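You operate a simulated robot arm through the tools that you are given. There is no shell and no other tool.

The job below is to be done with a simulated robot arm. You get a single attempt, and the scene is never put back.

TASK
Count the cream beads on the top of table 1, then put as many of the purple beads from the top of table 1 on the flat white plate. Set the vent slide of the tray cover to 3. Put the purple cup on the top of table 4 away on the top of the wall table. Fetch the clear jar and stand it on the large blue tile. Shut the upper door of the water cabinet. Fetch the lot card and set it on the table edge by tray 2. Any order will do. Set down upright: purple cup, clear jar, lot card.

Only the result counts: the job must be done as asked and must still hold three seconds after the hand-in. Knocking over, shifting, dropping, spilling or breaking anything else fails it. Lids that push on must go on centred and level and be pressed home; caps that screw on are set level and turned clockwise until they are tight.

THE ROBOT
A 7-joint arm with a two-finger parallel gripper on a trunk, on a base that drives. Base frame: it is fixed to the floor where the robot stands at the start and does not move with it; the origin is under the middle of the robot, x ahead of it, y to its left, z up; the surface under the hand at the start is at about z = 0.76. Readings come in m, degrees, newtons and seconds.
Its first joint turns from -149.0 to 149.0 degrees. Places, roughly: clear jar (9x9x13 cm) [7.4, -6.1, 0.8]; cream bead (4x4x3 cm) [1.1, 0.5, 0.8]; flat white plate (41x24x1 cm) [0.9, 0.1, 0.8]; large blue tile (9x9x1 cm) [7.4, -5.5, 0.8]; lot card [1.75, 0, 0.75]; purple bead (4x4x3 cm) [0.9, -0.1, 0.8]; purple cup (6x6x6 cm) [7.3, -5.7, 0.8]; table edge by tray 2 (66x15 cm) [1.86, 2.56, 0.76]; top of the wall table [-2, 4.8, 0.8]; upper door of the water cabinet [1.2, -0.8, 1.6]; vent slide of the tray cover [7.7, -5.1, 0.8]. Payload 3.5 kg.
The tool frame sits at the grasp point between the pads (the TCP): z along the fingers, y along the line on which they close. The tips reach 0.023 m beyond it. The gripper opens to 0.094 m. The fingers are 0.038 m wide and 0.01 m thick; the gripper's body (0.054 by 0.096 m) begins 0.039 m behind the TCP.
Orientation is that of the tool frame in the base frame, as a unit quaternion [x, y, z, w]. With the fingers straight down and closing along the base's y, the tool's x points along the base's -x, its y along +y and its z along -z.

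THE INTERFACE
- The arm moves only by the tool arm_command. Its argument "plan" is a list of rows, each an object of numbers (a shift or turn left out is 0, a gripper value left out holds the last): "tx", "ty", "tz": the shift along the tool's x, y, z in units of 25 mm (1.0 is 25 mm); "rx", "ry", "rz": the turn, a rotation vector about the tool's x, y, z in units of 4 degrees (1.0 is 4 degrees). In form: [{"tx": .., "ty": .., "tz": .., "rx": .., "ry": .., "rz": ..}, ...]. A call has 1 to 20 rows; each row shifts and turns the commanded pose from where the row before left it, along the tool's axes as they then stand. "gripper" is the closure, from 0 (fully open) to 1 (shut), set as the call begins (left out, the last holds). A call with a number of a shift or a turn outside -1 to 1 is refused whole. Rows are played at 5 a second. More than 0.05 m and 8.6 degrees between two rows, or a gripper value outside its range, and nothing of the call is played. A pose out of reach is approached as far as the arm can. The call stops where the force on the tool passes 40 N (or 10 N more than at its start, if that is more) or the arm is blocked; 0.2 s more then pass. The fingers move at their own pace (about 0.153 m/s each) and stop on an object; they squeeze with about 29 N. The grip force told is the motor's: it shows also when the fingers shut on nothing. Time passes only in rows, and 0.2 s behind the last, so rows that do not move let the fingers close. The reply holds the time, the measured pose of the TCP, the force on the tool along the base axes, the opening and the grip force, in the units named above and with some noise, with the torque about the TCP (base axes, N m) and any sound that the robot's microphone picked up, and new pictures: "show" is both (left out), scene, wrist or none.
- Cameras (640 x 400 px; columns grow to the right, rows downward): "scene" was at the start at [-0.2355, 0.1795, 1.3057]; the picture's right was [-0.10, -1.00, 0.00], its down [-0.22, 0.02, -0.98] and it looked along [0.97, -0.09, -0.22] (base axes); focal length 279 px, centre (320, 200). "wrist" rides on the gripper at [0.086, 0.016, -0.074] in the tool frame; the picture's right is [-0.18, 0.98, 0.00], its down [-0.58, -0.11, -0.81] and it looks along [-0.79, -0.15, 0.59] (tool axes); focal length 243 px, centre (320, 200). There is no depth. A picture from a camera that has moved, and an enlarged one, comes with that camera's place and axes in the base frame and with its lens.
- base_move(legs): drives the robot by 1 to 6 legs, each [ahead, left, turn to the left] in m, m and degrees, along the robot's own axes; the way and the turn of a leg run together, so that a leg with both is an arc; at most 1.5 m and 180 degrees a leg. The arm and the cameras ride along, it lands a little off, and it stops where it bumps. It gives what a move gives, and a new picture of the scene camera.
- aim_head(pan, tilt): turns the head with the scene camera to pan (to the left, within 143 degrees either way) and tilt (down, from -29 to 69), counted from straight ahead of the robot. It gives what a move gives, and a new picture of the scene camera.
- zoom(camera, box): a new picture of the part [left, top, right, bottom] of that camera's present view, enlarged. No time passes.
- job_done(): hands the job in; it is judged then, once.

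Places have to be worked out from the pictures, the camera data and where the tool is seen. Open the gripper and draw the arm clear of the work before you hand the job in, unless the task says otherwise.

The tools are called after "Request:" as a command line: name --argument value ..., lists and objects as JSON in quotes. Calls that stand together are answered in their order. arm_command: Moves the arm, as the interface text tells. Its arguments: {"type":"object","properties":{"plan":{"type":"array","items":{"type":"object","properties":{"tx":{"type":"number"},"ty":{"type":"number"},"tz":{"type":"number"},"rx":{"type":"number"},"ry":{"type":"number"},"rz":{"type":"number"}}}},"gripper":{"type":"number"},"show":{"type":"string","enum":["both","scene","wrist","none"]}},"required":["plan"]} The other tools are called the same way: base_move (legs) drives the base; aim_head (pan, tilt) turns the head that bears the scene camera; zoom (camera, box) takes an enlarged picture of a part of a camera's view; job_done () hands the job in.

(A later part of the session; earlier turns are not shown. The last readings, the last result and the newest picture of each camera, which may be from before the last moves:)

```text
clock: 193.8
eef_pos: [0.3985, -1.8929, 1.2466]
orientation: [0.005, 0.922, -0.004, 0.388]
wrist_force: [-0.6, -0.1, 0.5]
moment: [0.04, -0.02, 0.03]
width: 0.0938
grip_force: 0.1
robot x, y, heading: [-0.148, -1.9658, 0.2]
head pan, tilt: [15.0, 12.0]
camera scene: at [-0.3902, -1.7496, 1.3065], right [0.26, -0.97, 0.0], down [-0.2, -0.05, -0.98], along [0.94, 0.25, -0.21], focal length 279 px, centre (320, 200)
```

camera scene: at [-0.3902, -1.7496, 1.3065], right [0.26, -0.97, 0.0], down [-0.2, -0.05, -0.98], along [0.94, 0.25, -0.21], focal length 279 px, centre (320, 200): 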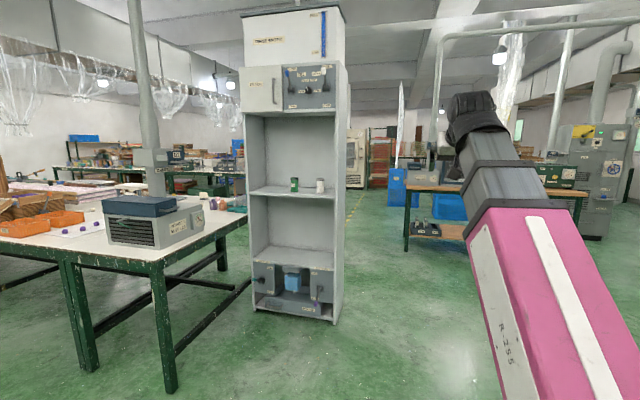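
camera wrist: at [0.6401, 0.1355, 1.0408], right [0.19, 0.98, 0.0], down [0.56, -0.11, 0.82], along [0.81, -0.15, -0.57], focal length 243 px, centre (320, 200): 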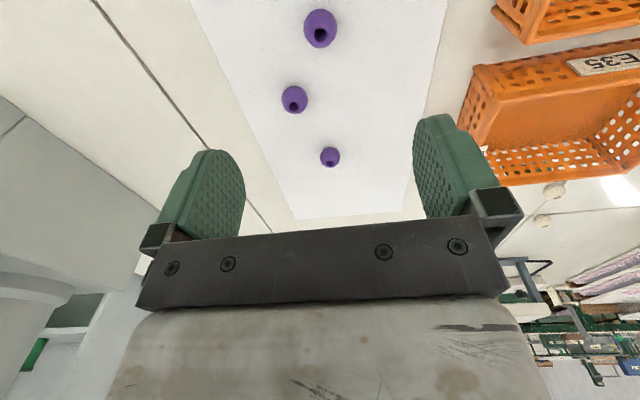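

Path is clear between the cabinet and the wood table. Drive ahead past the cabinet.

Request:
base_move --legs '[[0, 0.2, 0], [1.3, 0, 0], [1.2, 0, 0]]'

Request:
aim_head --pan 90 --tilt 20

Request:
aim_head --pan 125 --tilt 20

```text
clock: 207.3
eef_pos: [2.9226, -1.7028, 1.2465]
orientation: [0.008, 0.922, -0.005, 0.387]
wrist_force: [0.3, -0.7, -0.5]
moment: [-0.01, 0.0, 0.0]
width: 0.0942
grip_force: 0.0
robot x, y, heading: [2.3712, -1.7651, -0.3]
head pan, tilt: [15.0, 12.0]
camera scene: at [2.1352, -1.5522, 1.3065], right [0.25, -0.97, 0.0], down [-0.2, -0.05, -0.98], along [0.95, 0.25, -0.21], focal length 279 px, centre (320, 200)
```

scene: 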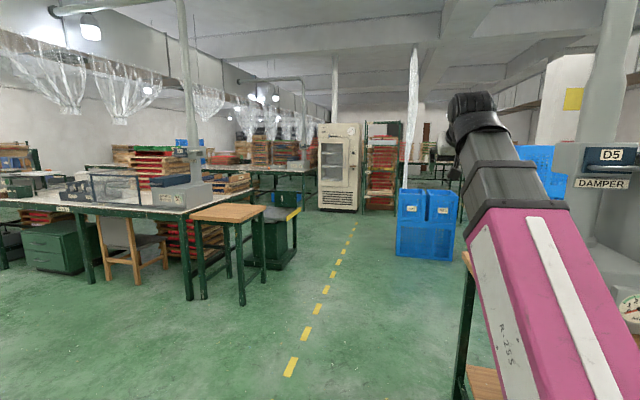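

```text
clock: 208.8
eef_pos: [2.9226, -1.7019, 1.2467]
orientation: [0.008, 0.922, -0.005, 0.387]
wrist_force: [-0.2, 0.2, 0.2]
moment: [0.0, -0.01, 0.0]
width: 0.0942
grip_force: 0.0
robot x, y, heading: [2.3754, -1.7682, -0.3]
head pan, tilt: [90.0, 20.0]
camera scene: at [2.0456, -1.4827, 1.2935], right [1.0, -0.01, 0.0], down [0.0, -0.34, -0.94], along [0.01, 0.94, -0.34], focal length 279 px, centre (320, 200)
```

scene: 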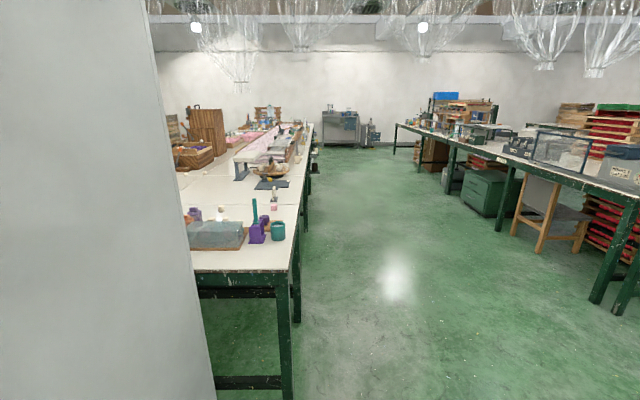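

```text
clock: 209.8
eef_pos: [2.9229, -1.7028, 1.2466]
orientation: [0.008, 0.922, -0.005, 0.388]
wrist_force: [1.2, 0.7, 0.4]
moment: [0.04, 0.01, -0.02]
width: 0.0941
grip_force: 0.2
robot x, y, heading: [2.3723, -1.7648, -0.4]
head pan, tilt: [125.0, 20.0]
camera scene: at [1.9921, -1.4992, 1.2935], right [0.82, 0.57, 0.0], down [0.19, -0.28, -0.94], along [-0.53, 0.77, -0.34], focal length 279 px, centre (320, 200)
```

scene: 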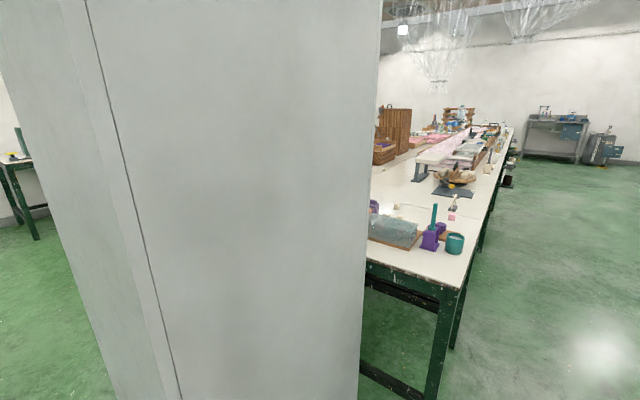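

The aisle is clear. Move over, go left along the aisle, and turn to face the table's rear edge.

Request:
base_move --legs '[[0.3, 0, 0], [0, 1.45, 0], [0, 0.3, 0], [0, 0, 90], [0, 0, 90]]'

Request:
aim_head --pan 0 --tilt 28

```text
clock: 211.4
eef_pos: [3.0281, -1.7121, 1.2471]
orientation: [0.036, 0.921, -0.017, 0.387]
wrist_force: [0.8, 0.7, 0.6]
moment: [0.03, -0.03, -0.03]
width: 0.0939
grip_force: 0.1
robot x, y, heading: [2.4728, -1.7468, -3.7]
head pan, tilt: [125.0, 20.0]
stopped in leg 1: the robot was blocked; the commanded pose is now the measured one
camera scene: at [2.1108, -1.4555, 1.2935], right [0.85, 0.52, 0.0], down [0.18, -0.29, -0.94], along [-0.49, 0.8, -0.34], focal length 279 px, centre (320, 200)
```

scene: 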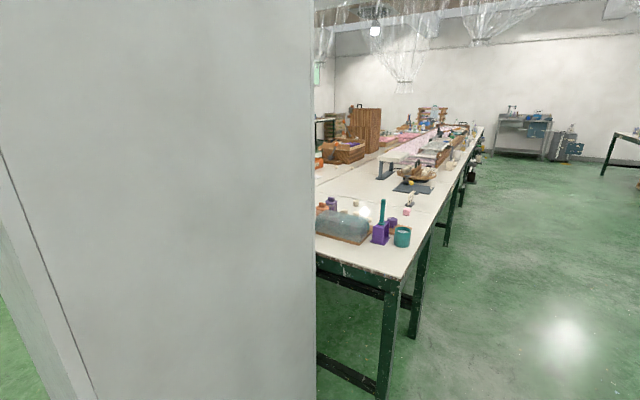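

```text
clock: 213.4
eef_pos: [3.0287, -1.713, 1.2473]
orientation: [0.036, 0.921, -0.018, 0.387]
wrist_force: [0.2, 0.5, 0.2]
moment: [0.0, 0.0, -0.01]
width: 0.0941
grip_force: 0.0
robot x, y, heading: [2.4749, -1.7434, -3.6]
head pan, tilt: [0.0, 28.0]
camera scene: at [2.2502, -1.5409, 1.2806], right [-0.06, -1.0, 0.0], down [-0.47, 0.03, -0.88], along [0.88, -0.06, -0.47], focal length 279 px, centre (320, 200)
```

scene: 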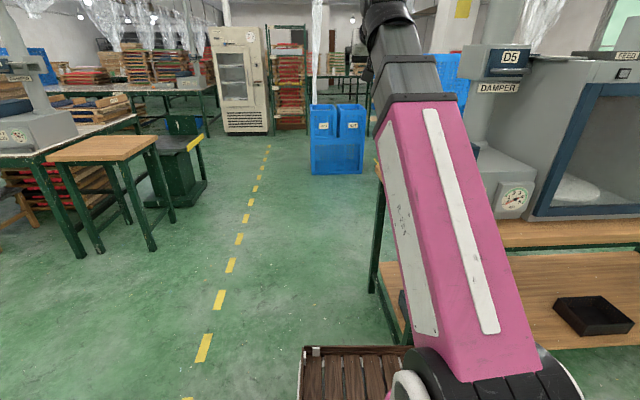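

The base's front corner touched the wood table's leg; back off first, then go left.

Request:
base_move --legs '[[-0.12, 0, 0], [0, 0.4, 3.6]]'

```text
clock: 216.8
eef_pos: [2.919, -1.2704, 1.2466]
orientation: [0.008, 0.922, -0.006, 0.388]
wrist_force: [-0.3, -1.5, 0.6]
moment: [-0.01, -0.01, -0.03]
width: 0.0941
grip_force: 0.2
robot x, y, heading: [2.3682, -1.3312, -0.1]
head pan, tilt: [0.0, 28.0]
camera scene: at [2.1326, -1.1455, 1.2806], right [0.0, -1.0, 0.0], down [-0.47, 0.0, -0.88], along [0.88, 0.0, -0.47], focal length 279 px, centre (320, 200)
```

scene: 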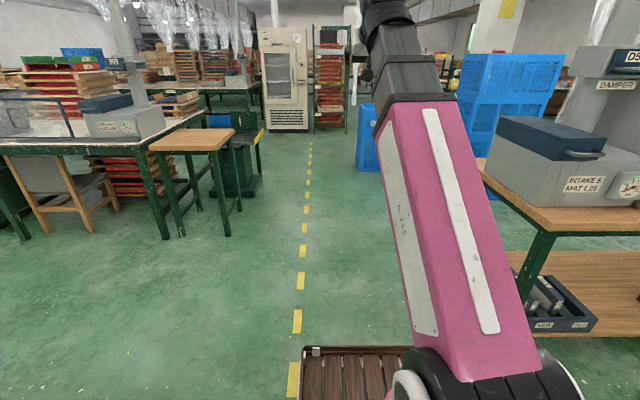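

Request:
base_move --legs '[[0.25, 0, 0], [0, 1.1, 0], [0, 0, 90], [0, 0, 90]]'

Request:
zoom --camera "scene" --box '[180, 80, 480, 270]'

```text
clock: 231.4
eef_pos: [2.0822, -0.2961, 1.2465]
orientation: [0.922, -0.016, -0.387, -0.008]
wrist_force: [-0.2, 0.9, -0.3]
moment: [0.0, -0.01, 0.0]
width: 0.0939
grip_force: 0.1
robot x, y, heading: [2.6343, -0.2425, 178.7]
head pan, tilt: [0.0, 28.0]
camera scene: at [2.869, -0.439, 1.2806], right [0.02, 1.0, 0.0], down [0.47, -0.01, -0.88], along [-0.88, 0.02, -0.47], focal length 279 px, centre (320, 200)
```

scene: 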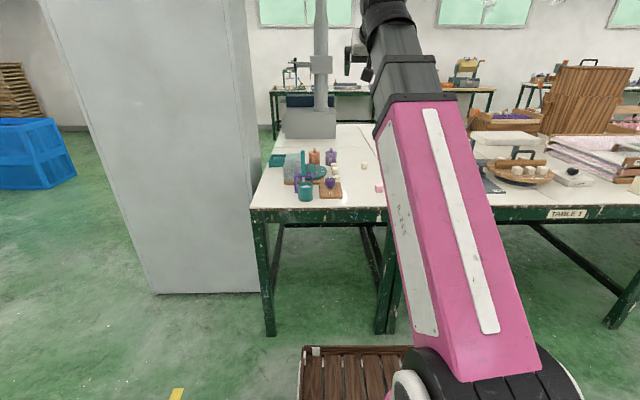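

```text
2.11 times, centred on (330, 175) of scene
camera zoom: at [2.869, -0.439, 1.2806], right [0.02, 1.0, 0.0], down [0.47, -0.01, -0.88], along [-0.88, 0.02, -0.47], focal length 586 px, centre (299, 253)
```

zoom: 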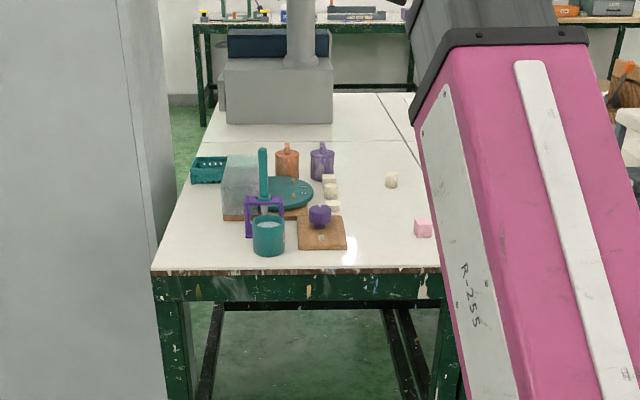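

Now shift so the card (≈(1.8,−0.03)) is in front, and look at it.

Request:
base_move --legs '[[0, -0.3, 1.3]]'

Request:
zoom --camera "scene" --box '[220, 120, 400, 240]'

Request:
zoom --camera "wrist" --box '[0, 0, 640, 400]'

```text
clock: 233.5
eef_pos: [2.0883, -0.0111, 1.2469]
orientation: [0.922, -0.005, -0.387, -0.004]
wrist_force: [0.0, 0.4, 1.5]
moment: [0.01, 0.01, 0.01]
width: 0.094
grip_force: 0.0
robot x, y, heading: [2.6373, 0.0573, -179.7]
head pan, tilt: [0.0, 28.0]
camera scene: at [2.8772, -0.1334, 1.2806], right [0.0, 1.0, 0.0], down [0.47, 0.0, -0.88], along [-0.88, 0.0, -0.47], focal length 279 px, centre (320, 200)
```

scene: 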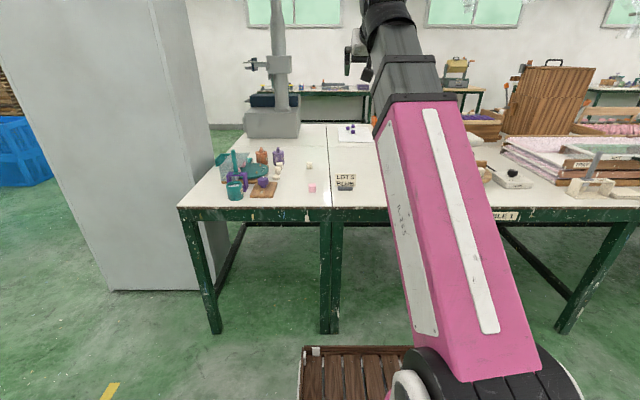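

```text
3.33 times, centred on (310, 180) of scene
camera zoom: at [2.8772, -0.1334, 1.2806], right [0.0, 1.0, 0.0], down [0.47, 0.0, -0.88], along [-0.88, 0.0, -0.47], focal length 929 px, centre (353, 267)
```

zoom: 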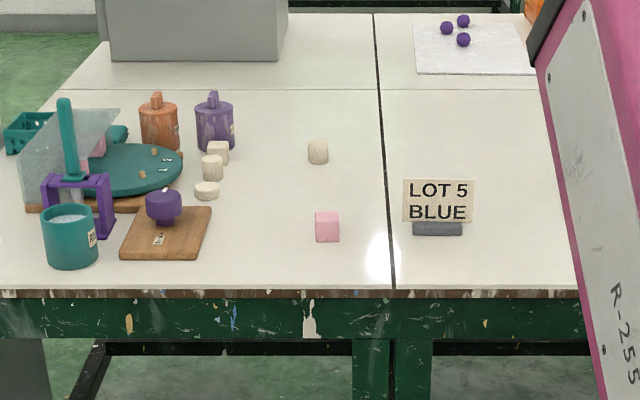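

```text
1.00 times, centred on (320, 200) of wrist (not enlarged: the box is as wide or as high as the picture)
camera zoom: at [2.1994, -0.0276, 1.2377], right [-0.14, -0.98, 0.13], down [0.17, 0.1, 0.98], along [-0.98, 0.16, 0.15], focal length 243 px, centre (320, 200)
```

zoom: 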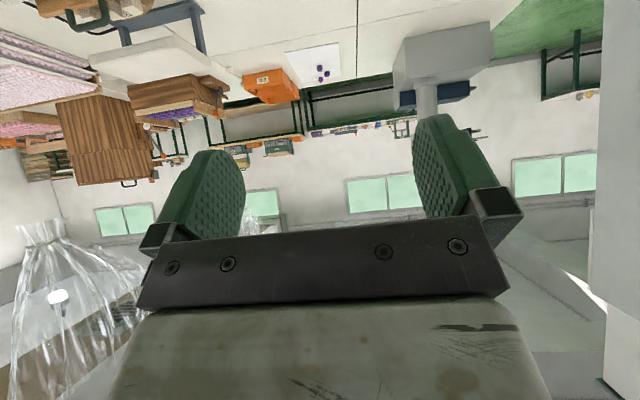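

The card reads "LOT 5 BLUE", base at ≈(1.817,−0.026), panel 9 cm wide, top z≈0.836. Before grasping, look along the table from this side for hidden cream beads.

Request:
aim_head --pan -38 --tilt 22

Request:
zoom --camera "scene" --box '[160, 100, 420, 260]'

Request:
zoom --camera "scene" --box '[380, 80, 640, 240]'

```text
clock: 234.5
eef_pos: [2.0859, -0.0103, 1.2466]
orientation: [0.922, -0.005, -0.388, -0.004]
wrist_force: [0.4, 0.6, 0.5]
moment: [-0.03, -0.01, -0.02]
width: 0.0943
grip_force: 0.1
robot x, y, heading: [2.634, 0.0563, -179.9]
head pan, tilt: [-38.0, 22.0]
camera scene: at [2.8951, -0.0763, 1.2902], right [0.61, 0.79, 0.0], down [0.3, -0.23, -0.93], along [-0.73, 0.57, -0.37], focal length 279 px, centre (320, 200)
```

scene: 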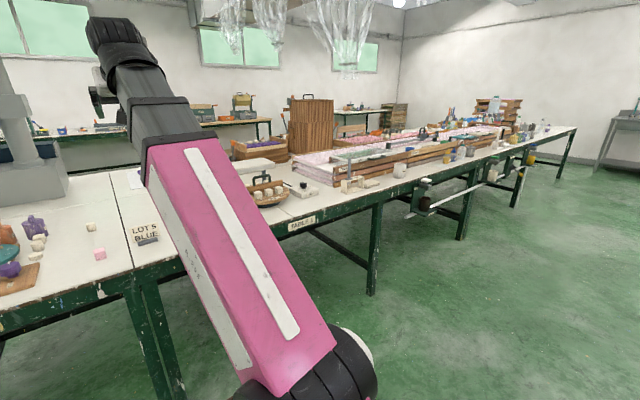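

```text
2.46 times, centred on (290, 180) of scene
camera zoom: at [2.8951, -0.0763, 1.2902], right [0.61, 0.79, 0.0], down [0.3, -0.23, -0.93], along [-0.73, 0.57, -0.37], focal length 686 px, centre (394, 249)
```

zoom: 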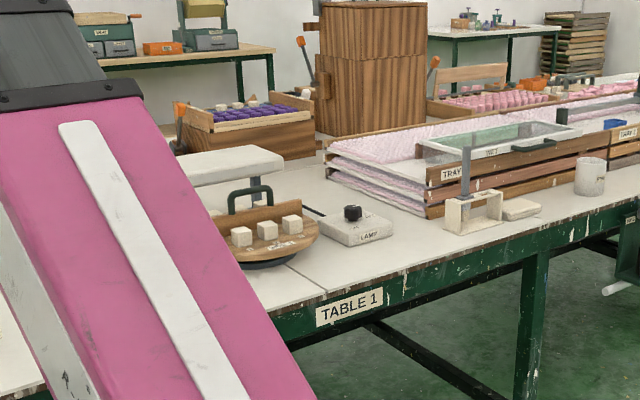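

```text
2.46 times, centred on (510, 160) of scene
camera zoom: at [2.8951, -0.0763, 1.2902], right [0.61, 0.79, 0.0], down [0.3, -0.23, -0.93], along [-0.73, 0.57, -0.37], focal length 686 px, centre (-148, 298)
```

zoom: 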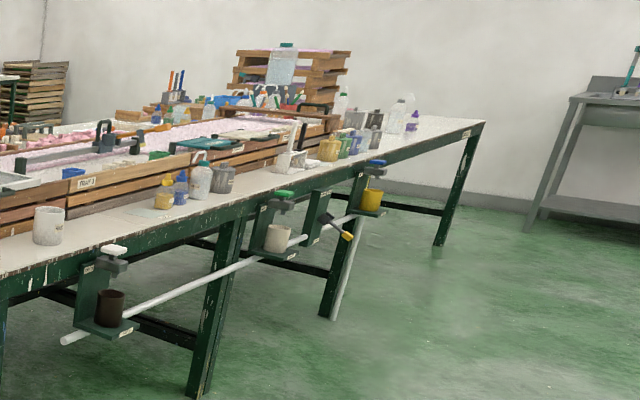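

No further beads visible. Now lower the arm toward the card and level the tool.

Request:
arm_command --plan '[{"tx": 0.17, "tz": 0.965}, {"tx": 0.17, "tz": 0.965}, {"tx": 0.17, "tz": 0.965}, {"tx": 0.17, "tz": 0.965}, {"tx": 0.17, "tz": 0.965}, {"tx": 0.17, "tz": 0.965}, {"tx": 0.17, "tz": 0.965}, {"tx": 0.17, "tz": 0.965}, {"tx": 0.17, "tz": 0.965}, {"tx": 0.17, "tz": 0.965}, {"tx": 0.17, "tz": 0.965}]' --show "none" --gripper 0

Request:
arm_command --plan '[{"ry": 1}, {"ry": 1}, {"ry": 1}, {"ry": 1}, {"ry": 1}, {"ry": 1}, {"ry": 1}, {"ry": 1}, {"ry": 1}, {"ry": 1}, {"ry": 1}]' --show "both"

```text
clock: 236.9
eef_pos: [1.929, -0.0065, 1.0301]
orientation: [0.921, -0.005, -0.389, -0.003]
wrist_force: [-0.1, -0.7, -0.4]
moment: [0.0, -0.02, 0.02]
width: 0.0943
grip_force: 0.0
robot x, y, heading: [2.635, 0.0572, -180.0]
head pan, tilt: [-38.0, 22.0]
```

```text
clock: 239.3
eef_pos: [1.9296, -0.0067, 1.0286]
orientation: [1.0, -0.006, -0.014, -0.002]
wrist_force: [0.5, 0.5, -0.3]
moment: [-0.04, 0.01, 0.04]
width: 0.0936
grip_force: 0.1
robot x, y, heading: [2.635, 0.0569, -180.0]
head pan, tilt: [-38.0, 22.0]
camera scene: at [2.8952, -0.0763, 1.2903], right [0.61, 0.79, 0.0], down [0.3, -0.23, -0.93], along [-0.73, 0.57, -0.37], focal length 279 px, centre (320, 200)
camera wrist: at [2.0169, -0.0245, 1.1014], right [-0.2, -0.98, 0.0], down [-0.56, 0.11, 0.82], along [-0.81, 0.16, -0.57], focal length 243 px, centre (320, 200)
```

scene: 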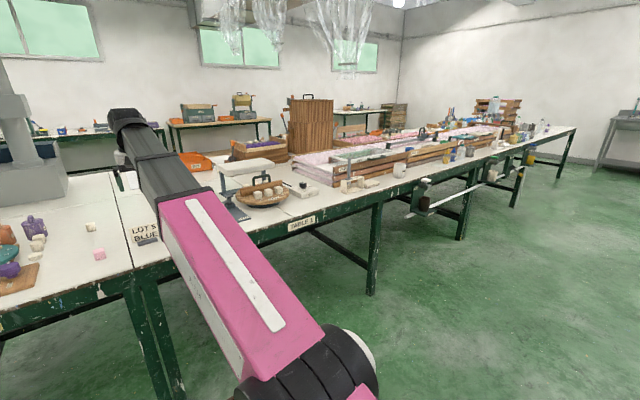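
wrist: 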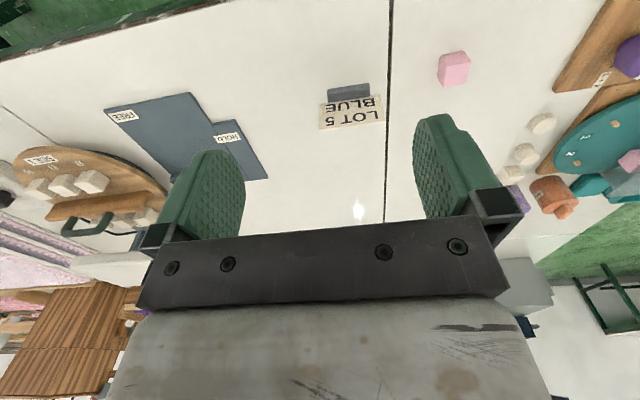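

Request:
zoom --camera "wrist" --box '[280, 60, 440, 160]'

```text
4.00 times, centred on (360, 110) of wrist
camera zoom: at [2.0169, -0.0245, 1.1014], right [-0.2, -0.98, 0.0], down [-0.56, 0.11, 0.82], along [-0.81, 0.16, -0.57], focal length 970 px, centre (160, 560)
```

zoom: 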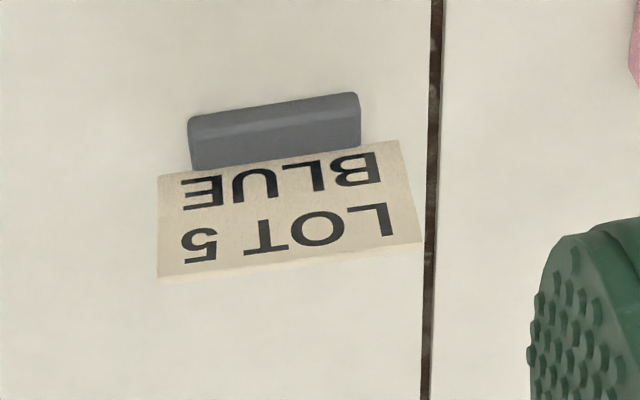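

Card panel at x≈1.80, block x≈1.79–1.813, y −0.056…0.004. Turn the tool 90° so the fingers close across the block's depth, and move above it.

Request:
arm_command --plan '[{"rz": 1}, {"rz": 1}, {"rz": 1}, {"rz": 1}, {"rz": 1}, {"rz": 1}, {"rz": 1}, {"rz": 1}, {"rz": 1}, {"rz": 1}, {"rz": 1}, {"rz": 1}, {"rz": 1}, {"rz": 1}, {"rz": 1}, {"rz": 1}, {"rz": 1}, {"rz": 1}, {"rz": 1}, {"rz": 1}]' --show "none"

Request:
arm_command --plan '[{"rz": 1}, {"rz": 1}, {"rz": 0.5}, {"ty": 1}, {"ty": 1}, {"ty": 1}, {"ty": 1}, {"ty": 1}, {"tx": 0.77}]' --show "both"

```text
clock: 243.5
eef_pos: [1.929, -0.0068, 1.0291]
orientation: [0.762, -0.648, -0.013, 0.008]
wrist_force: [0.6, 0.2, 0.9]
moment: [-0.04, 0.02, -0.02]
width: 0.094
grip_force: 0.0
robot x, y, heading: [2.636, 0.0588, -179.8]
head pan, tilt: [-38.0, 22.0]
```

```text
clock: 245.5
eef_pos: [1.8035, -0.0256, 1.0324]
orientation: [-0.702, 0.712, 0.011, -0.009]
wrist_force: [-0.5, 0.5, 0.4]
moment: [-0.01, -0.02, 0.01]
width: 0.094
grip_force: 0.0
robot x, y, heading: [2.6354, 0.0567, -180.3]
head pan, tilt: [-38.0, 22.0]
camera scene: at [2.8951, -0.0764, 1.2903], right [0.62, 0.79, 0.0], down [0.3, -0.23, -0.93], along [-0.73, 0.57, -0.37], focal length 279 px, centre (320, 200)
camera wrist: at [1.788, -0.1116, 1.1073], right [-0.98, 0.2, 0.03], down [0.14, 0.58, 0.8], along [0.14, 0.79, -0.59], focal length 243 px, centre (320, 200)
```

scene: 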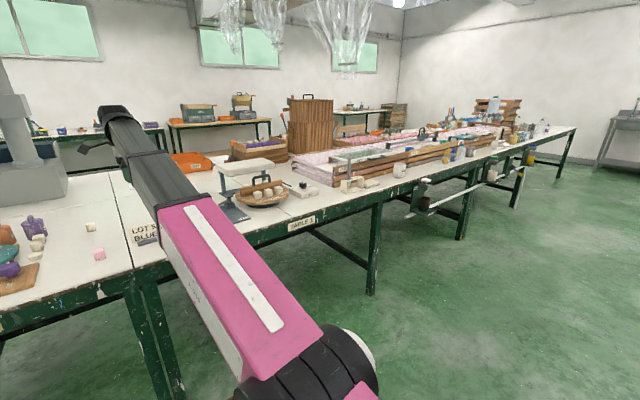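
wrist: 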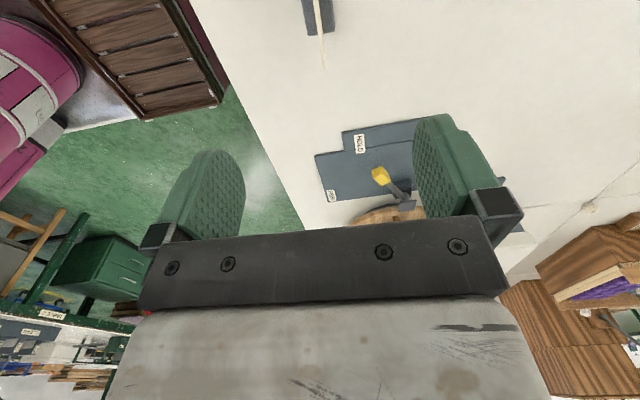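

Panel seen edge-on, centred in its block at x≈1.799. Correct the slight tilt and descend partway.

Request:
arm_command --plan '[{"rx": 0.4, "ty": 0.2}, {"tz": 1}, {"tz": 1}, {"tz": 1}, {"tz": 1}, {"tz": 1}, {"tz": 1}]' --show "wrist"

```text
clock: 247.1
eef_pos: [1.7992, -0.0246, 0.8814]
orientation: [-0.703, 0.711, 0.001, 0.001]
wrist_force: [0.0, -1.0, 0.2]
moment: [-0.02, -0.03, 0.01]
width: 0.094
grip_force: 0.2
robot x, y, heading: [2.6345, 0.0593, -179.9]
head pan, tilt: [-38.0, 22.0]
camera wrist: at [1.7814, -0.1114, 0.9563], right [-0.98, 0.2, 0.0], down [0.12, 0.58, 0.81], along [0.16, 0.79, -0.59], focal length 243 px, centre (320, 200)
```

wrist: 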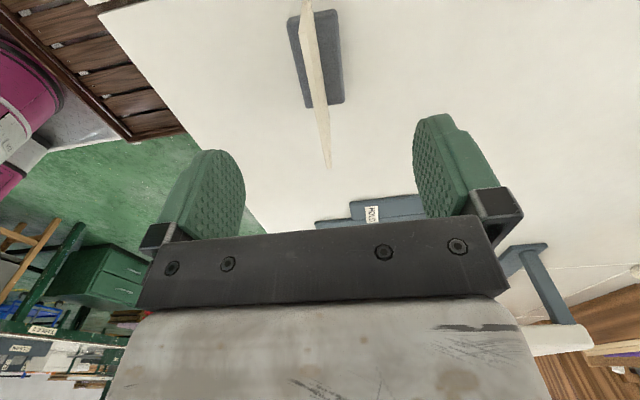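

Panel stands vertical at x≈1.80, top z≈0.83, block top ≈0.778. I'll grip the panel itself just above the block (TCP z≈0.804).

Request:
arm_command --plan '[{"tz": 1}, {"tz": 1}, {"tz": 0.8}, {"tz": 0.28}]' --show "wrist"

Request:
arm_command --plan '[{}, {}, {}, {}]' --gripper 1 --show "wrist"

```text
clock: 248.1
eef_pos: [1.7996, -0.0239, 0.8059]
orientation: [-0.703, 0.712, 0.001, 0.001]
wrist_force: [-0.8, -1.1, -0.1]
moment: [0.0, 0.0, 0.01]
width: 0.0941
grip_force: 0.0
robot x, y, heading: [2.6376, 0.0592, -179.9]
head pan, tilt: [-38.0, 22.0]
camera wrist: at [1.7815, -0.1107, 0.8804], right [-0.98, 0.2, 0.0], down [0.12, 0.58, 0.81], along [0.16, 0.79, -0.59], focal length 243 px, centre (320, 200)
```

wrist: 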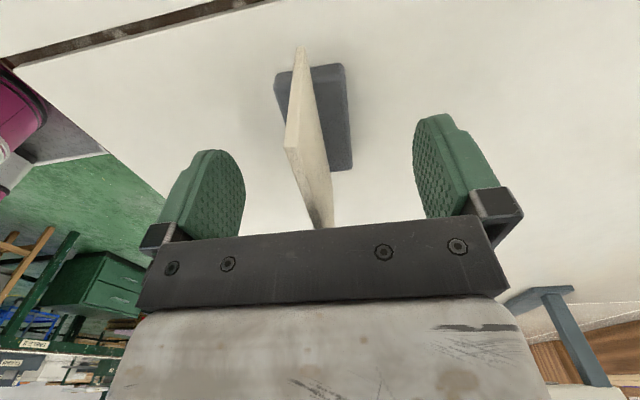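

```text
clock: 249.1
eef_pos: [1.7999, -0.0242, 0.8044]
orientation: [-0.703, 0.711, 0.002, 0.001]
wrist_force: [0.1, -0.2, -0.2]
moment: [-0.01, 0.01, 0.01]
width: 0.0036
grip_force: 29.1
robot x, y, heading: [2.6372, 0.0585, -179.9]
head pan, tilt: [-38.0, 22.0]
camera wrist: at [1.7815, -0.1107, 0.8804], right [-0.98, 0.2, 0.0], down [0.12, 0.58, 0.81], along [0.16, 0.79, -0.59], focal length 243 px, centre (320, 200)
```

wrist: 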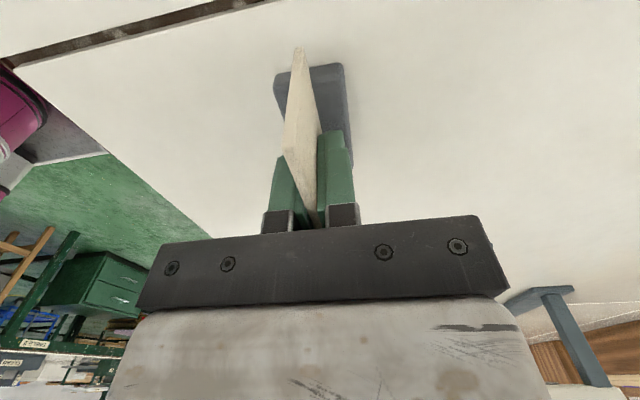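

Panel gripped (3.6 mm). Lift to z≈0.93, back the base away from the table and travel along the aisle.

Request:
arm_command --plan '[{"tz": -0.5}, {"tz": -1}, {"tz": -1}, {"tz": -1}, {"tz": -1}, {"tz": -0.5}]' --show "wrist"

Request:
base_move --legs '[[-0.25, 0, 0], [0, -1.0, 0]]'

Request:
aim_head --pan -30 --tilt 25

```text
clock: 250.5
eef_pos: [1.7986, -0.0255, 0.9304]
orientation: [-0.703, 0.711, 0.001, 0.002]
wrist_force: [-0.1, 0.2, -0.5]
moment: [0.02, -0.04, -0.01]
width: 0.0035
grip_force: 28.8
robot x, y, heading: [2.6379, 0.0572, -179.9]
head pan, tilt: [-38.0, 22.0]
camera wrist: at [1.7809, -0.1109, 1.0048], right [-0.98, 0.2, 0.0], down [0.12, 0.58, 0.81], along [0.16, 0.79, -0.59], focal length 243 px, centre (320, 200)
```

wrist: 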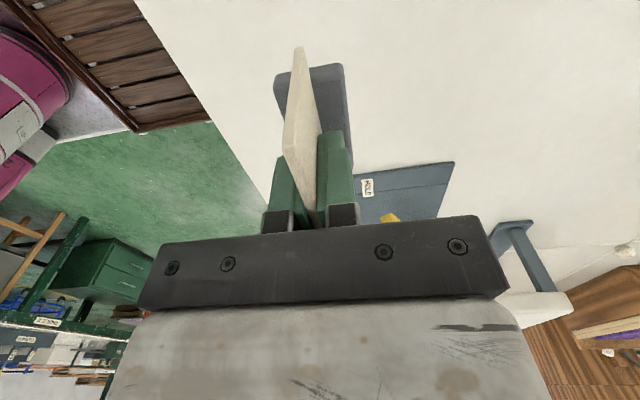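

```text
clock: 257.1
eef_pos: [2.0479, 0.9748, 0.9301]
orientation: [-0.703, 0.711, 0.002, 0.001]
wrist_force: [-0.6, -0.1, -1.0]
moment: [0.01, 0.03, 0.02]
width: 0.0036
grip_force: 28.7
robot x, y, heading: [2.8836, 1.0553, -180.0]
head pan, tilt: [-38.0, 22.0]
camera scene: at [3.1441, 0.9227, 1.2903], right [0.61, 0.79, 0.0], down [0.3, -0.23, -0.93], along [-0.73, 0.57, -0.37], focal length 279 px, centre (320, 200)
```

scene: 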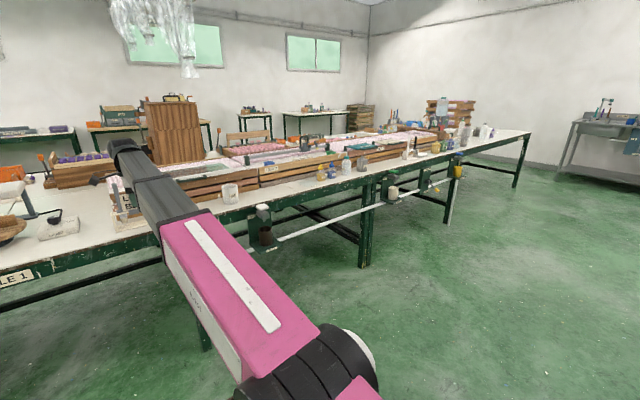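

```text
clock: 257.8
eef_pos: [2.0474, 0.9743, 0.9299]
orientation: [-0.703, 0.712, 0.002, 0.001]
wrist_force: [-0.6, -0.4, -0.7]
moment: [0.01, -0.01, 0.01]
width: 0.0036
grip_force: 28.9
robot x, y, heading: [2.8858, 1.0558, -180.0]
head pan, tilt: [-30.0, 25.0]
camera scene: at [3.1374, 0.9117, 1.2854], right [0.5, 0.87, 0.0], down [0.37, -0.21, -0.91], along [-0.79, 0.45, -0.42], focal length 279 px, centre (320, 200)
```

scene: 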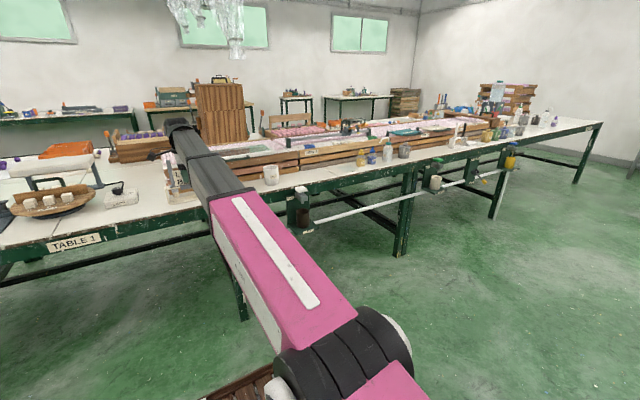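

Request:
base_move --legs '[[0, -1.45, 0]]'

Request:
aim_head --pan 12 --tilt 28

Request:
zoom --camera "scene" --box '[200, 80, 500, 270]'

```text
clock: 265.1
eef_pos: [2.0485, 2.4327, 0.9299]
orientation: [-0.702, 0.712, 0.001, 0.002]
wrist_force: [-0.8, -0.1, -0.9]
moment: [0.01, 0.01, 0.01]
width: 0.0037
grip_force: 29.2
robot x, y, heading: [2.8872, 2.5148, 180.0]
head pan, tilt: [-30.0, 25.0]
camera scene: at [3.1376, 2.3684, 1.2854], right [0.5, 0.87, 0.0], down [0.37, -0.21, -0.91], along [-0.78, 0.45, -0.42], focal length 279 px, centre (320, 200)
```

scene: 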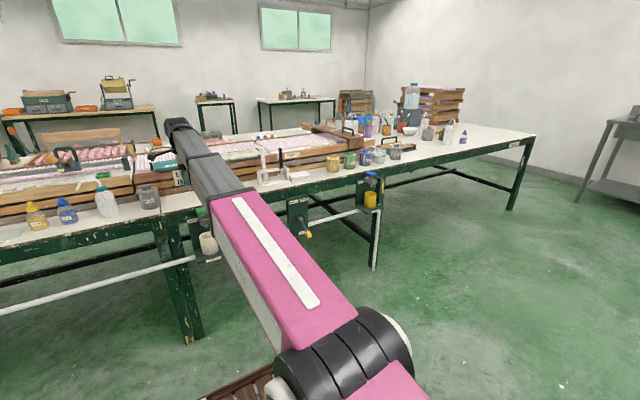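

```text
clock: 266.1
eef_pos: [2.0491, 2.4341, 0.93]
orientation: [-0.702, 0.712, 0.001, 0.001]
wrist_force: [0.4, 0.5, -0.2]
moment: [0.03, 0.02, 0.02]
width: 0.0037
grip_force: 29.2
robot x, y, heading: [2.8852, 2.5142, 180.0]
head pan, tilt: [12.0, 28.0]
camera scene: at [3.128, 2.3034, 1.2806], right [-0.21, 0.98, 0.0], down [0.46, 0.1, -0.88], along [-0.86, -0.18, -0.47], focal length 279 px, centre (320, 200)
```

scene: 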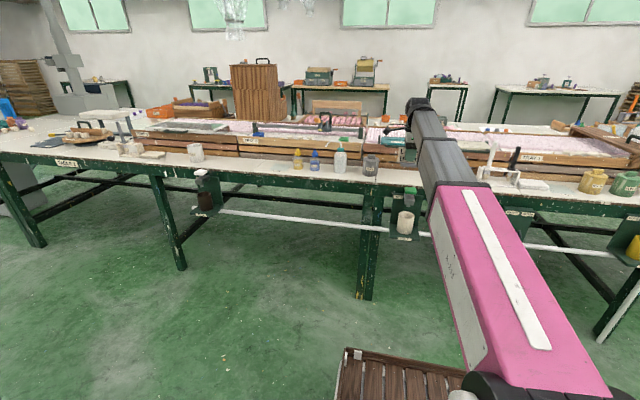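

```text
2.11 times, centred on (350, 175) of scene
camera zoom: at [3.128, 2.3034, 1.2806], right [-0.21, 0.98, 0.0], down [0.46, 0.1, -0.88], along [-0.86, -0.18, -0.47], focal length 586 px, centre (257, 253)
```

zoom: 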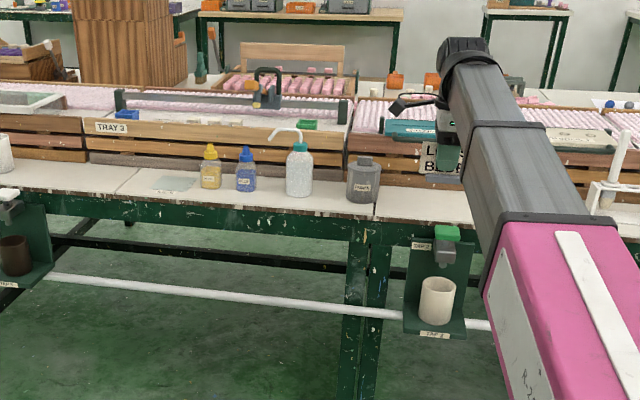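

Free spot between the grey pot (y≈2.29) and the white tool (y≈2.8). Drive in so the card is over about (1.866, 2.55).

Request:
base_move --legs '[[0.18, -0.115, 0]]'

Request:
zoom --camera "wrist" --box '[0, 0, 640, 400]'

Request:
aim_head --pan 25 --tilt 28

Request:
zoom --camera "scene" --box '[280, 80, 580, 270]'

```text
clock: 267.8
eef_pos: [1.8673, 2.5505, 0.9296]
orientation: [-0.701, 0.713, 0.001, 0.0]
wrist_force: [-0.7, 0.6, -0.6]
moment: [0.01, -0.03, -0.01]
width: 0.0035
grip_force: 28.6
robot x, y, heading: [2.7081, 2.6324, 180.0]
head pan, tilt: [12.0, 28.0]
camera scene: at [2.9475, 2.418, 1.2806], right [-0.21, 0.98, 0.0], down [0.46, 0.1, -0.88], along [-0.86, -0.18, -0.47], focal length 279 px, centre (320, 200)
```

scene: 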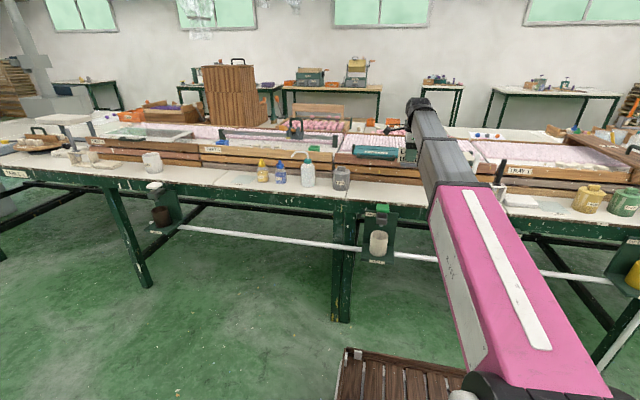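

```text
1.00 times, centred on (320, 200) of wrist (not enlarged: the box is as wide or as high as the picture)
camera zoom: at [1.8495, 2.4633, 1.0047], right [-0.98, 0.2, 0.0], down [0.12, 0.58, 0.81], along [0.16, 0.79, -0.59], focal length 243 px, centre (320, 200)
```

zoom: 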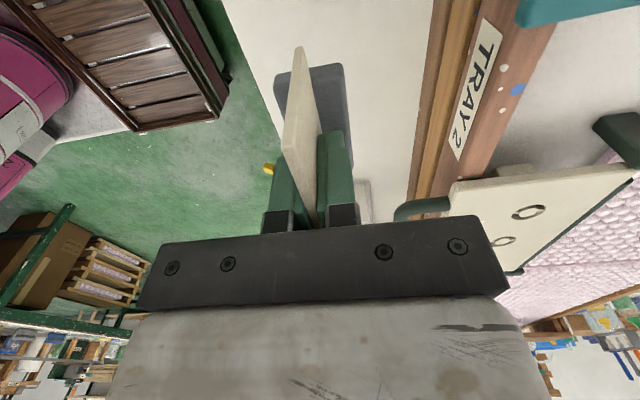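

```text
clock: 268.6
eef_pos: [1.8675, 2.5486, 0.9294]
orientation: [-0.702, 0.712, 0.001, 0.001]
wrist_force: [-0.1, -0.5, -0.4]
moment: [0.01, -0.01, 0.0]
width: 0.0033
grip_force: 28.2
robot x, y, heading: [2.7057, 2.6297, 179.9]
head pan, tilt: [25.0, 28.0]
camera scene: at [2.954, 2.3985, 1.2806], right [-0.42, 0.91, 0.0], down [0.43, 0.2, -0.88], along [-0.8, -0.37, -0.47], focal length 279 px, centre (320, 200)
```

scene: 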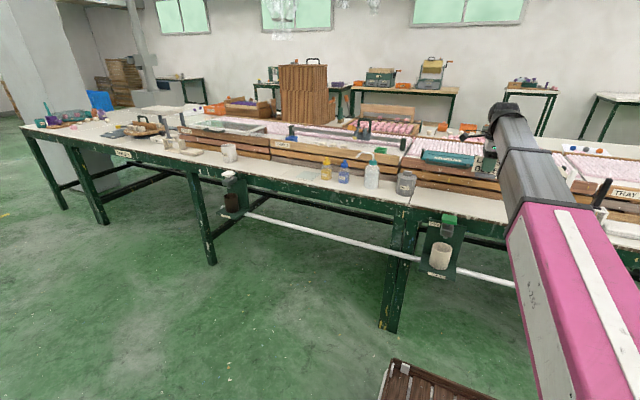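

```text
2.11 times, centred on (430, 175) of scene
camera zoom: at [2.954, 2.3985, 1.2806], right [-0.42, 0.91, 0.0], down [0.43, 0.2, -0.88], along [-0.8, -0.37, -0.47], focal length 586 px, centre (88, 253)
```

zoom: 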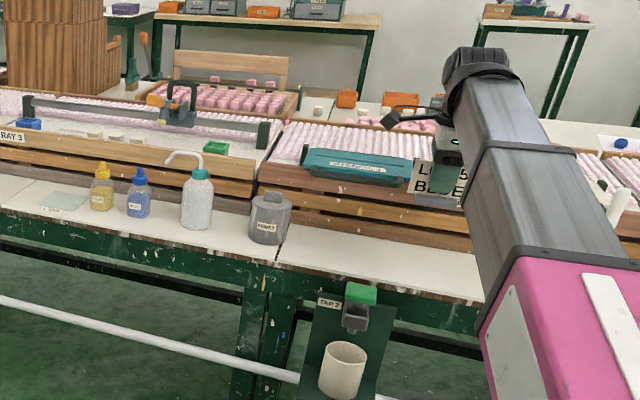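

Clear below. Lower the card to just above the table.

Request:
arm_command --plan '[{"tz": 1}, {"tz": 1}, {"tz": 1}, {"tz": 1}, {"tz": 0.6}]' --show "wrist"

Request:
arm_command --plan '[{"tz": 0.15}, {"tz": 0.1}, {}]' --show "none"

```text
clock: 269.8
eef_pos: [1.8669, 2.5506, 0.8147]
orientation: [-0.701, 0.713, 0.001, 0.001]
wrist_force: [0.6, -0.2, -0.2]
moment: [0.01, -0.02, -0.02]
width: 0.0037
grip_force: 29.4
robot x, y, heading: [2.7031, 2.6299, 180.2]
head pan, tilt: [25.0, 28.0]
camera wrist: at [1.849, 2.4638, 0.8896], right [-0.98, 0.2, 0.0], down [0.12, 0.58, 0.81], along [0.16, 0.79, -0.59], focal length 243 px, centre (320, 200)
```

wrist: 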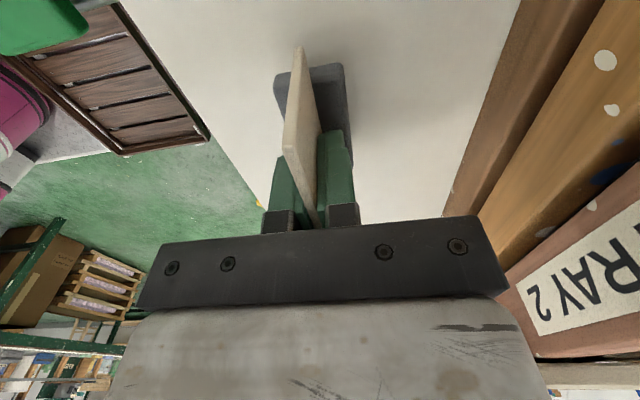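

```text
clock: 270.6
eef_pos: [1.8681, 2.5502, 0.8086]
orientation: [-0.702, 0.712, 0.001, 0.001]
wrist_force: [-0.2, -0.6, 0.0]
moment: [-0.05, 0.0, 0.0]
width: 0.0036
grip_force: 29.4
robot x, y, heading: [2.7041, 2.6318, 180.1]
head pan, tilt: [25.0, 28.0]
```

Request:
arm_command --plan '[{"tz": 0.1}, {}]' --show "none"

Request:
arm_command --plan '[{"tz": 0.06}, {}]' --show "none"

```text
clock: 271.1
eef_pos: [1.8679, 2.5502, 0.8058]
orientation: [-0.702, 0.713, 0.002, 0.001]
wrist_force: [-0.3, 0.2, -0.9]
moment: [-0.01, -0.02, 0.05]
width: 0.0034
grip_force: 28.8
robot x, y, heading: [2.7035, 2.6278, 179.6]
head pan, tilt: [25.0, 28.0]
```

```text
clock: 271.8
eef_pos: [1.8684, 2.5491, 0.8056]
orientation: [-0.701, 0.713, 0.002, 0.0]
wrist_force: [-1.8, -0.4, 13.2]
moment: [-0.13, 0.03, 0.02]
width: 0.0033
grip_force: 28.7
robot x, y, heading: [2.7066, 2.6281, 179.9]
head pan, tilt: [25.0, 28.0]
```

Contact felt. Release the card and rise.

Request:
arm_command --plan '[{"tz": -0.02}, {}]' --show "none"

Request:
arm_command --plan '[{}, {}, {}]' --gripper 0.35 --show "wrist"

Request:
arm_command --plan '[{"tz": -1}, {"tz": -1}, {"tz": -1}, {"tz": -1}, {"tz": -1}]' --show "both"

```text
clock: 272.4
eef_pos: [1.8674, 2.551, 0.8066]
orientation: [-0.702, 0.712, 0.001, 0.001]
wrist_force: [-2.6, 0.7, 7.8]
moment: [-0.06, 0.07, -0.05]
width: 0.0034
grip_force: 29.2
robot x, y, heading: [2.7068, 2.6291, 179.9]
head pan, tilt: [25.0, 28.0]
```

```text
clock: 273.1
eef_pos: [1.8672, 2.5499, 0.8056]
orientation: [-0.701, 0.713, 0.001, 0.001]
wrist_force: [-0.2, -0.5, 0.0]
moment: [0.03, -0.01, -0.01]
width: 0.0608
grip_force: 0.1
robot x, y, heading: [2.7046, 2.6297, 179.9]
head pan, tilt: [25.0, 28.0]
camera wrist: at [1.8495, 2.4635, 0.8802], right [-0.98, 0.2, 0.0], down [0.12, 0.58, 0.81], along [0.16, 0.79, -0.59], focal length 243 px, centre (320, 200)
```

wrist: 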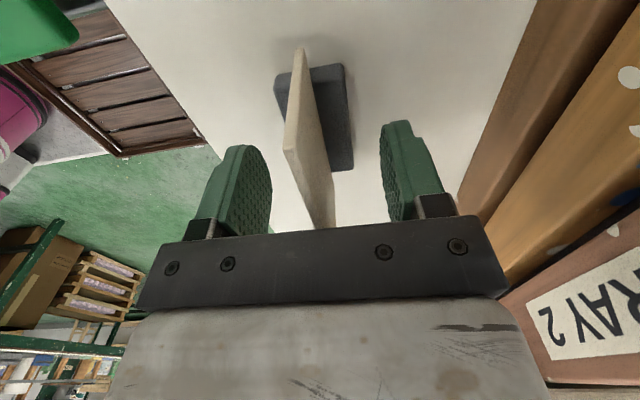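

```text
clock: 274.4
eef_pos: [1.8676, 2.55, 0.9306]
orientation: [-0.701, 0.713, 0.001, 0.001]
wrist_force: [0.5, -0.5, 0.2]
moment: [-0.02, 0.0, 0.0]
width: 0.0611
grip_force: 0.0
robot x, y, heading: [2.707, 2.6292, 179.8]
head pan, tilt: [25.0, 28.0]
camera scene: at [2.9541, 2.3984, 1.2806], right [-0.42, 0.91, 0.0], down [0.43, 0.2, -0.88], along [-0.8, -0.37, -0.47], focal length 279 px, centre (320, 200)
camera wrist: at [1.8491, 2.4634, 1.0045], right [-0.98, 0.2, 0.0], down [0.12, 0.58, 0.81], along [0.16, 0.79, -0.59], focal length 243 px, centre (320, 200)
```

scene: 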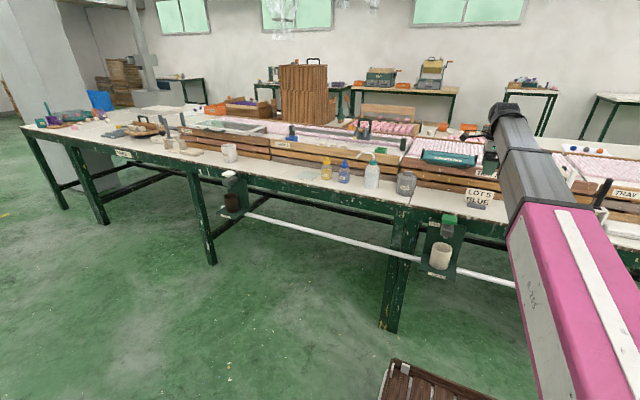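
wrist: 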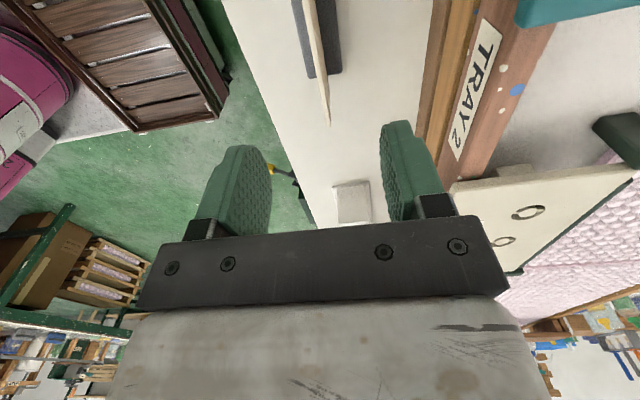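

The lot card stands upright by tray 2. Back the base away and return the arm to the tucked pose.

Request:
base_move --legs '[[-0.3, 0, 0]]'

Request:
arm_command --plan '[{"rz": -1}, {"rz": -1}, {"rz": -1}, {"rz": -1}, {"rz": -1}, {"rz": -1}, {"rz": -1}, {"rz": -1}, {"rz": -1}, {"rz": -1}, {"rz": -1}, {"rz": -1}, {"rz": -1}, {"rz": -1}, {"rz": -1}, {"rz": -1}, {"rz": -1}, {"rz": -1}, {"rz": -1}, {"rz": -1}]' --show "none"

Request:
arm_command --plan '[{"rz": -1}, {"rz": -1}, {"rz": -0.5}, {"ry": -1}, {"ry": -1}, {"ry": -1}, {"ry": -1}, {"ry": -1}, {"ry": -1}, {"ry": -1}, {"ry": -1}, {"ry": -1}, {"ry": -1}, {"ry": -1}]' --show "none"

Request:
arm_command --plan '[{"tx": -0.05, "tz": -1}, {"tx": -0.05, "tz": -1}, {"tx": -0.05, "tz": -1}, {"tx": -0.05, "tz": -1}, {"tx": -0.05, "tz": -1}, {"tx": -0.05, "tz": -1}, {"tx": -0.05, "tz": -1}, {"tx": -0.05, "tz": -1}, {"tx": -0.05, "tz": -1}, {"tx": -0.05, "tz": -1}, {"tx": -0.05, "tz": -1}, {"tx": -0.05, "tz": -1}, {"tx": -0.05, "tz": -1}, {"tx": -0.05, "tz": -1}, {"tx": -0.05, "tz": -1}, {"tx": -0.05, "tz": -1}]' --show "both"

```text
clock: 276.4
eef_pos: [2.1684, 2.5491, 0.9301]
orientation: [-0.701, 0.713, 0.001, 0.001]
wrist_force: [-0.1, 0.0, 0.0]
moment: [0.0, -0.04, 0.0]
width: 0.0612
grip_force: 0.0
robot x, y, heading: [3.0103, 2.6314, 179.7]
head pan, tilt: [25.0, 28.0]
camera scene: at [3.2551, 2.3976, 1.2806], right [-0.42, 0.91, 0.0], down [0.43, 0.2, -0.88], along [-0.8, -0.37, -0.47], focal length 279 px, centre (320, 200)
```

scene: 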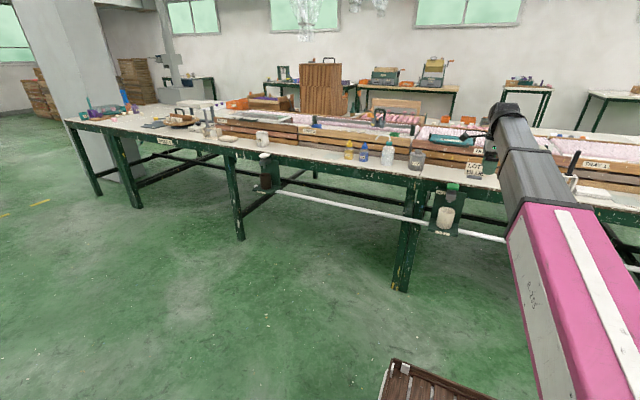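

```text
clock: 280.6
eef_pos: [2.1679, 2.5487, 0.9299]
orientation: [0.996, -0.094, 0.0, -0.002]
wrist_force: [0.6, 0.4, 0.3]
moment: [0.02, -0.03, 0.03]
width: 0.0611
grip_force: 0.1
robot x, y, heading: [3.0053, 2.6271, 179.9]
head pan, tilt: [25.0, 28.0]
```

```text
clock: 283.6
eef_pos: [2.1679, 2.5486, 0.9299]
orientation: [0.927, -0.007, -0.375, -0.005]
wrist_force: [1.2, -1.1, -0.5]
moment: [-0.03, 0.03, 0.02]
width: 0.0613
grip_force: 0.2
robot x, y, heading: [3.0035, 2.6287, 179.8]
head pan, tilt: [25.0, 28.0]
```

```text
clock: 287.0
eef_pos: [2.4321, 2.5434, 1.2311]
orientation: [0.927, -0.006, -0.375, -0.005]
wrist_force: [0.1, 0.5, -0.1]
moment: [-0.01, 0.02, 0.0]
width: 0.061
grip_force: 0.0
robot x, y, heading: [3.0039, 2.6265, 180.0]
head pan, tilt: [25.0, 28.0]
camera scene: at [3.2551, 2.3976, 1.2806], right [-0.42, 0.91, 0.0], down [0.43, 0.2, -0.88], along [-0.8, -0.37, -0.47], focal length 279 px, centre (320, 200)
camera wrist: at [2.5452, 2.5256, 1.2248], right [-0.15, -0.98, 0.12], down [0.14, 0.1, 0.98], along [-0.98, 0.16, 0.13], focal length 243 px, centre (320, 200)
```

scene: 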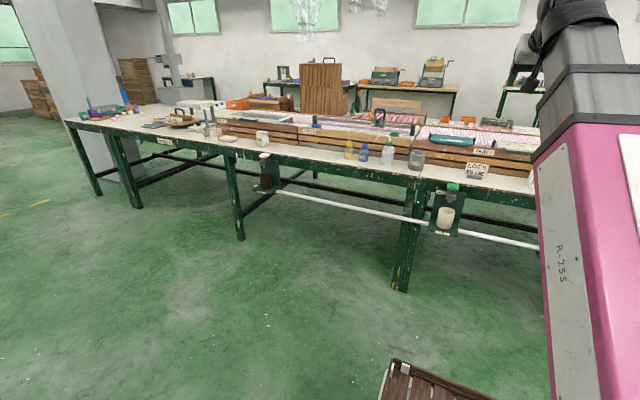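
wrist: 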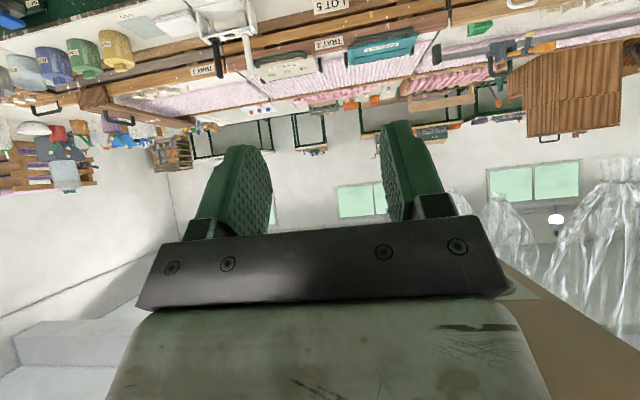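

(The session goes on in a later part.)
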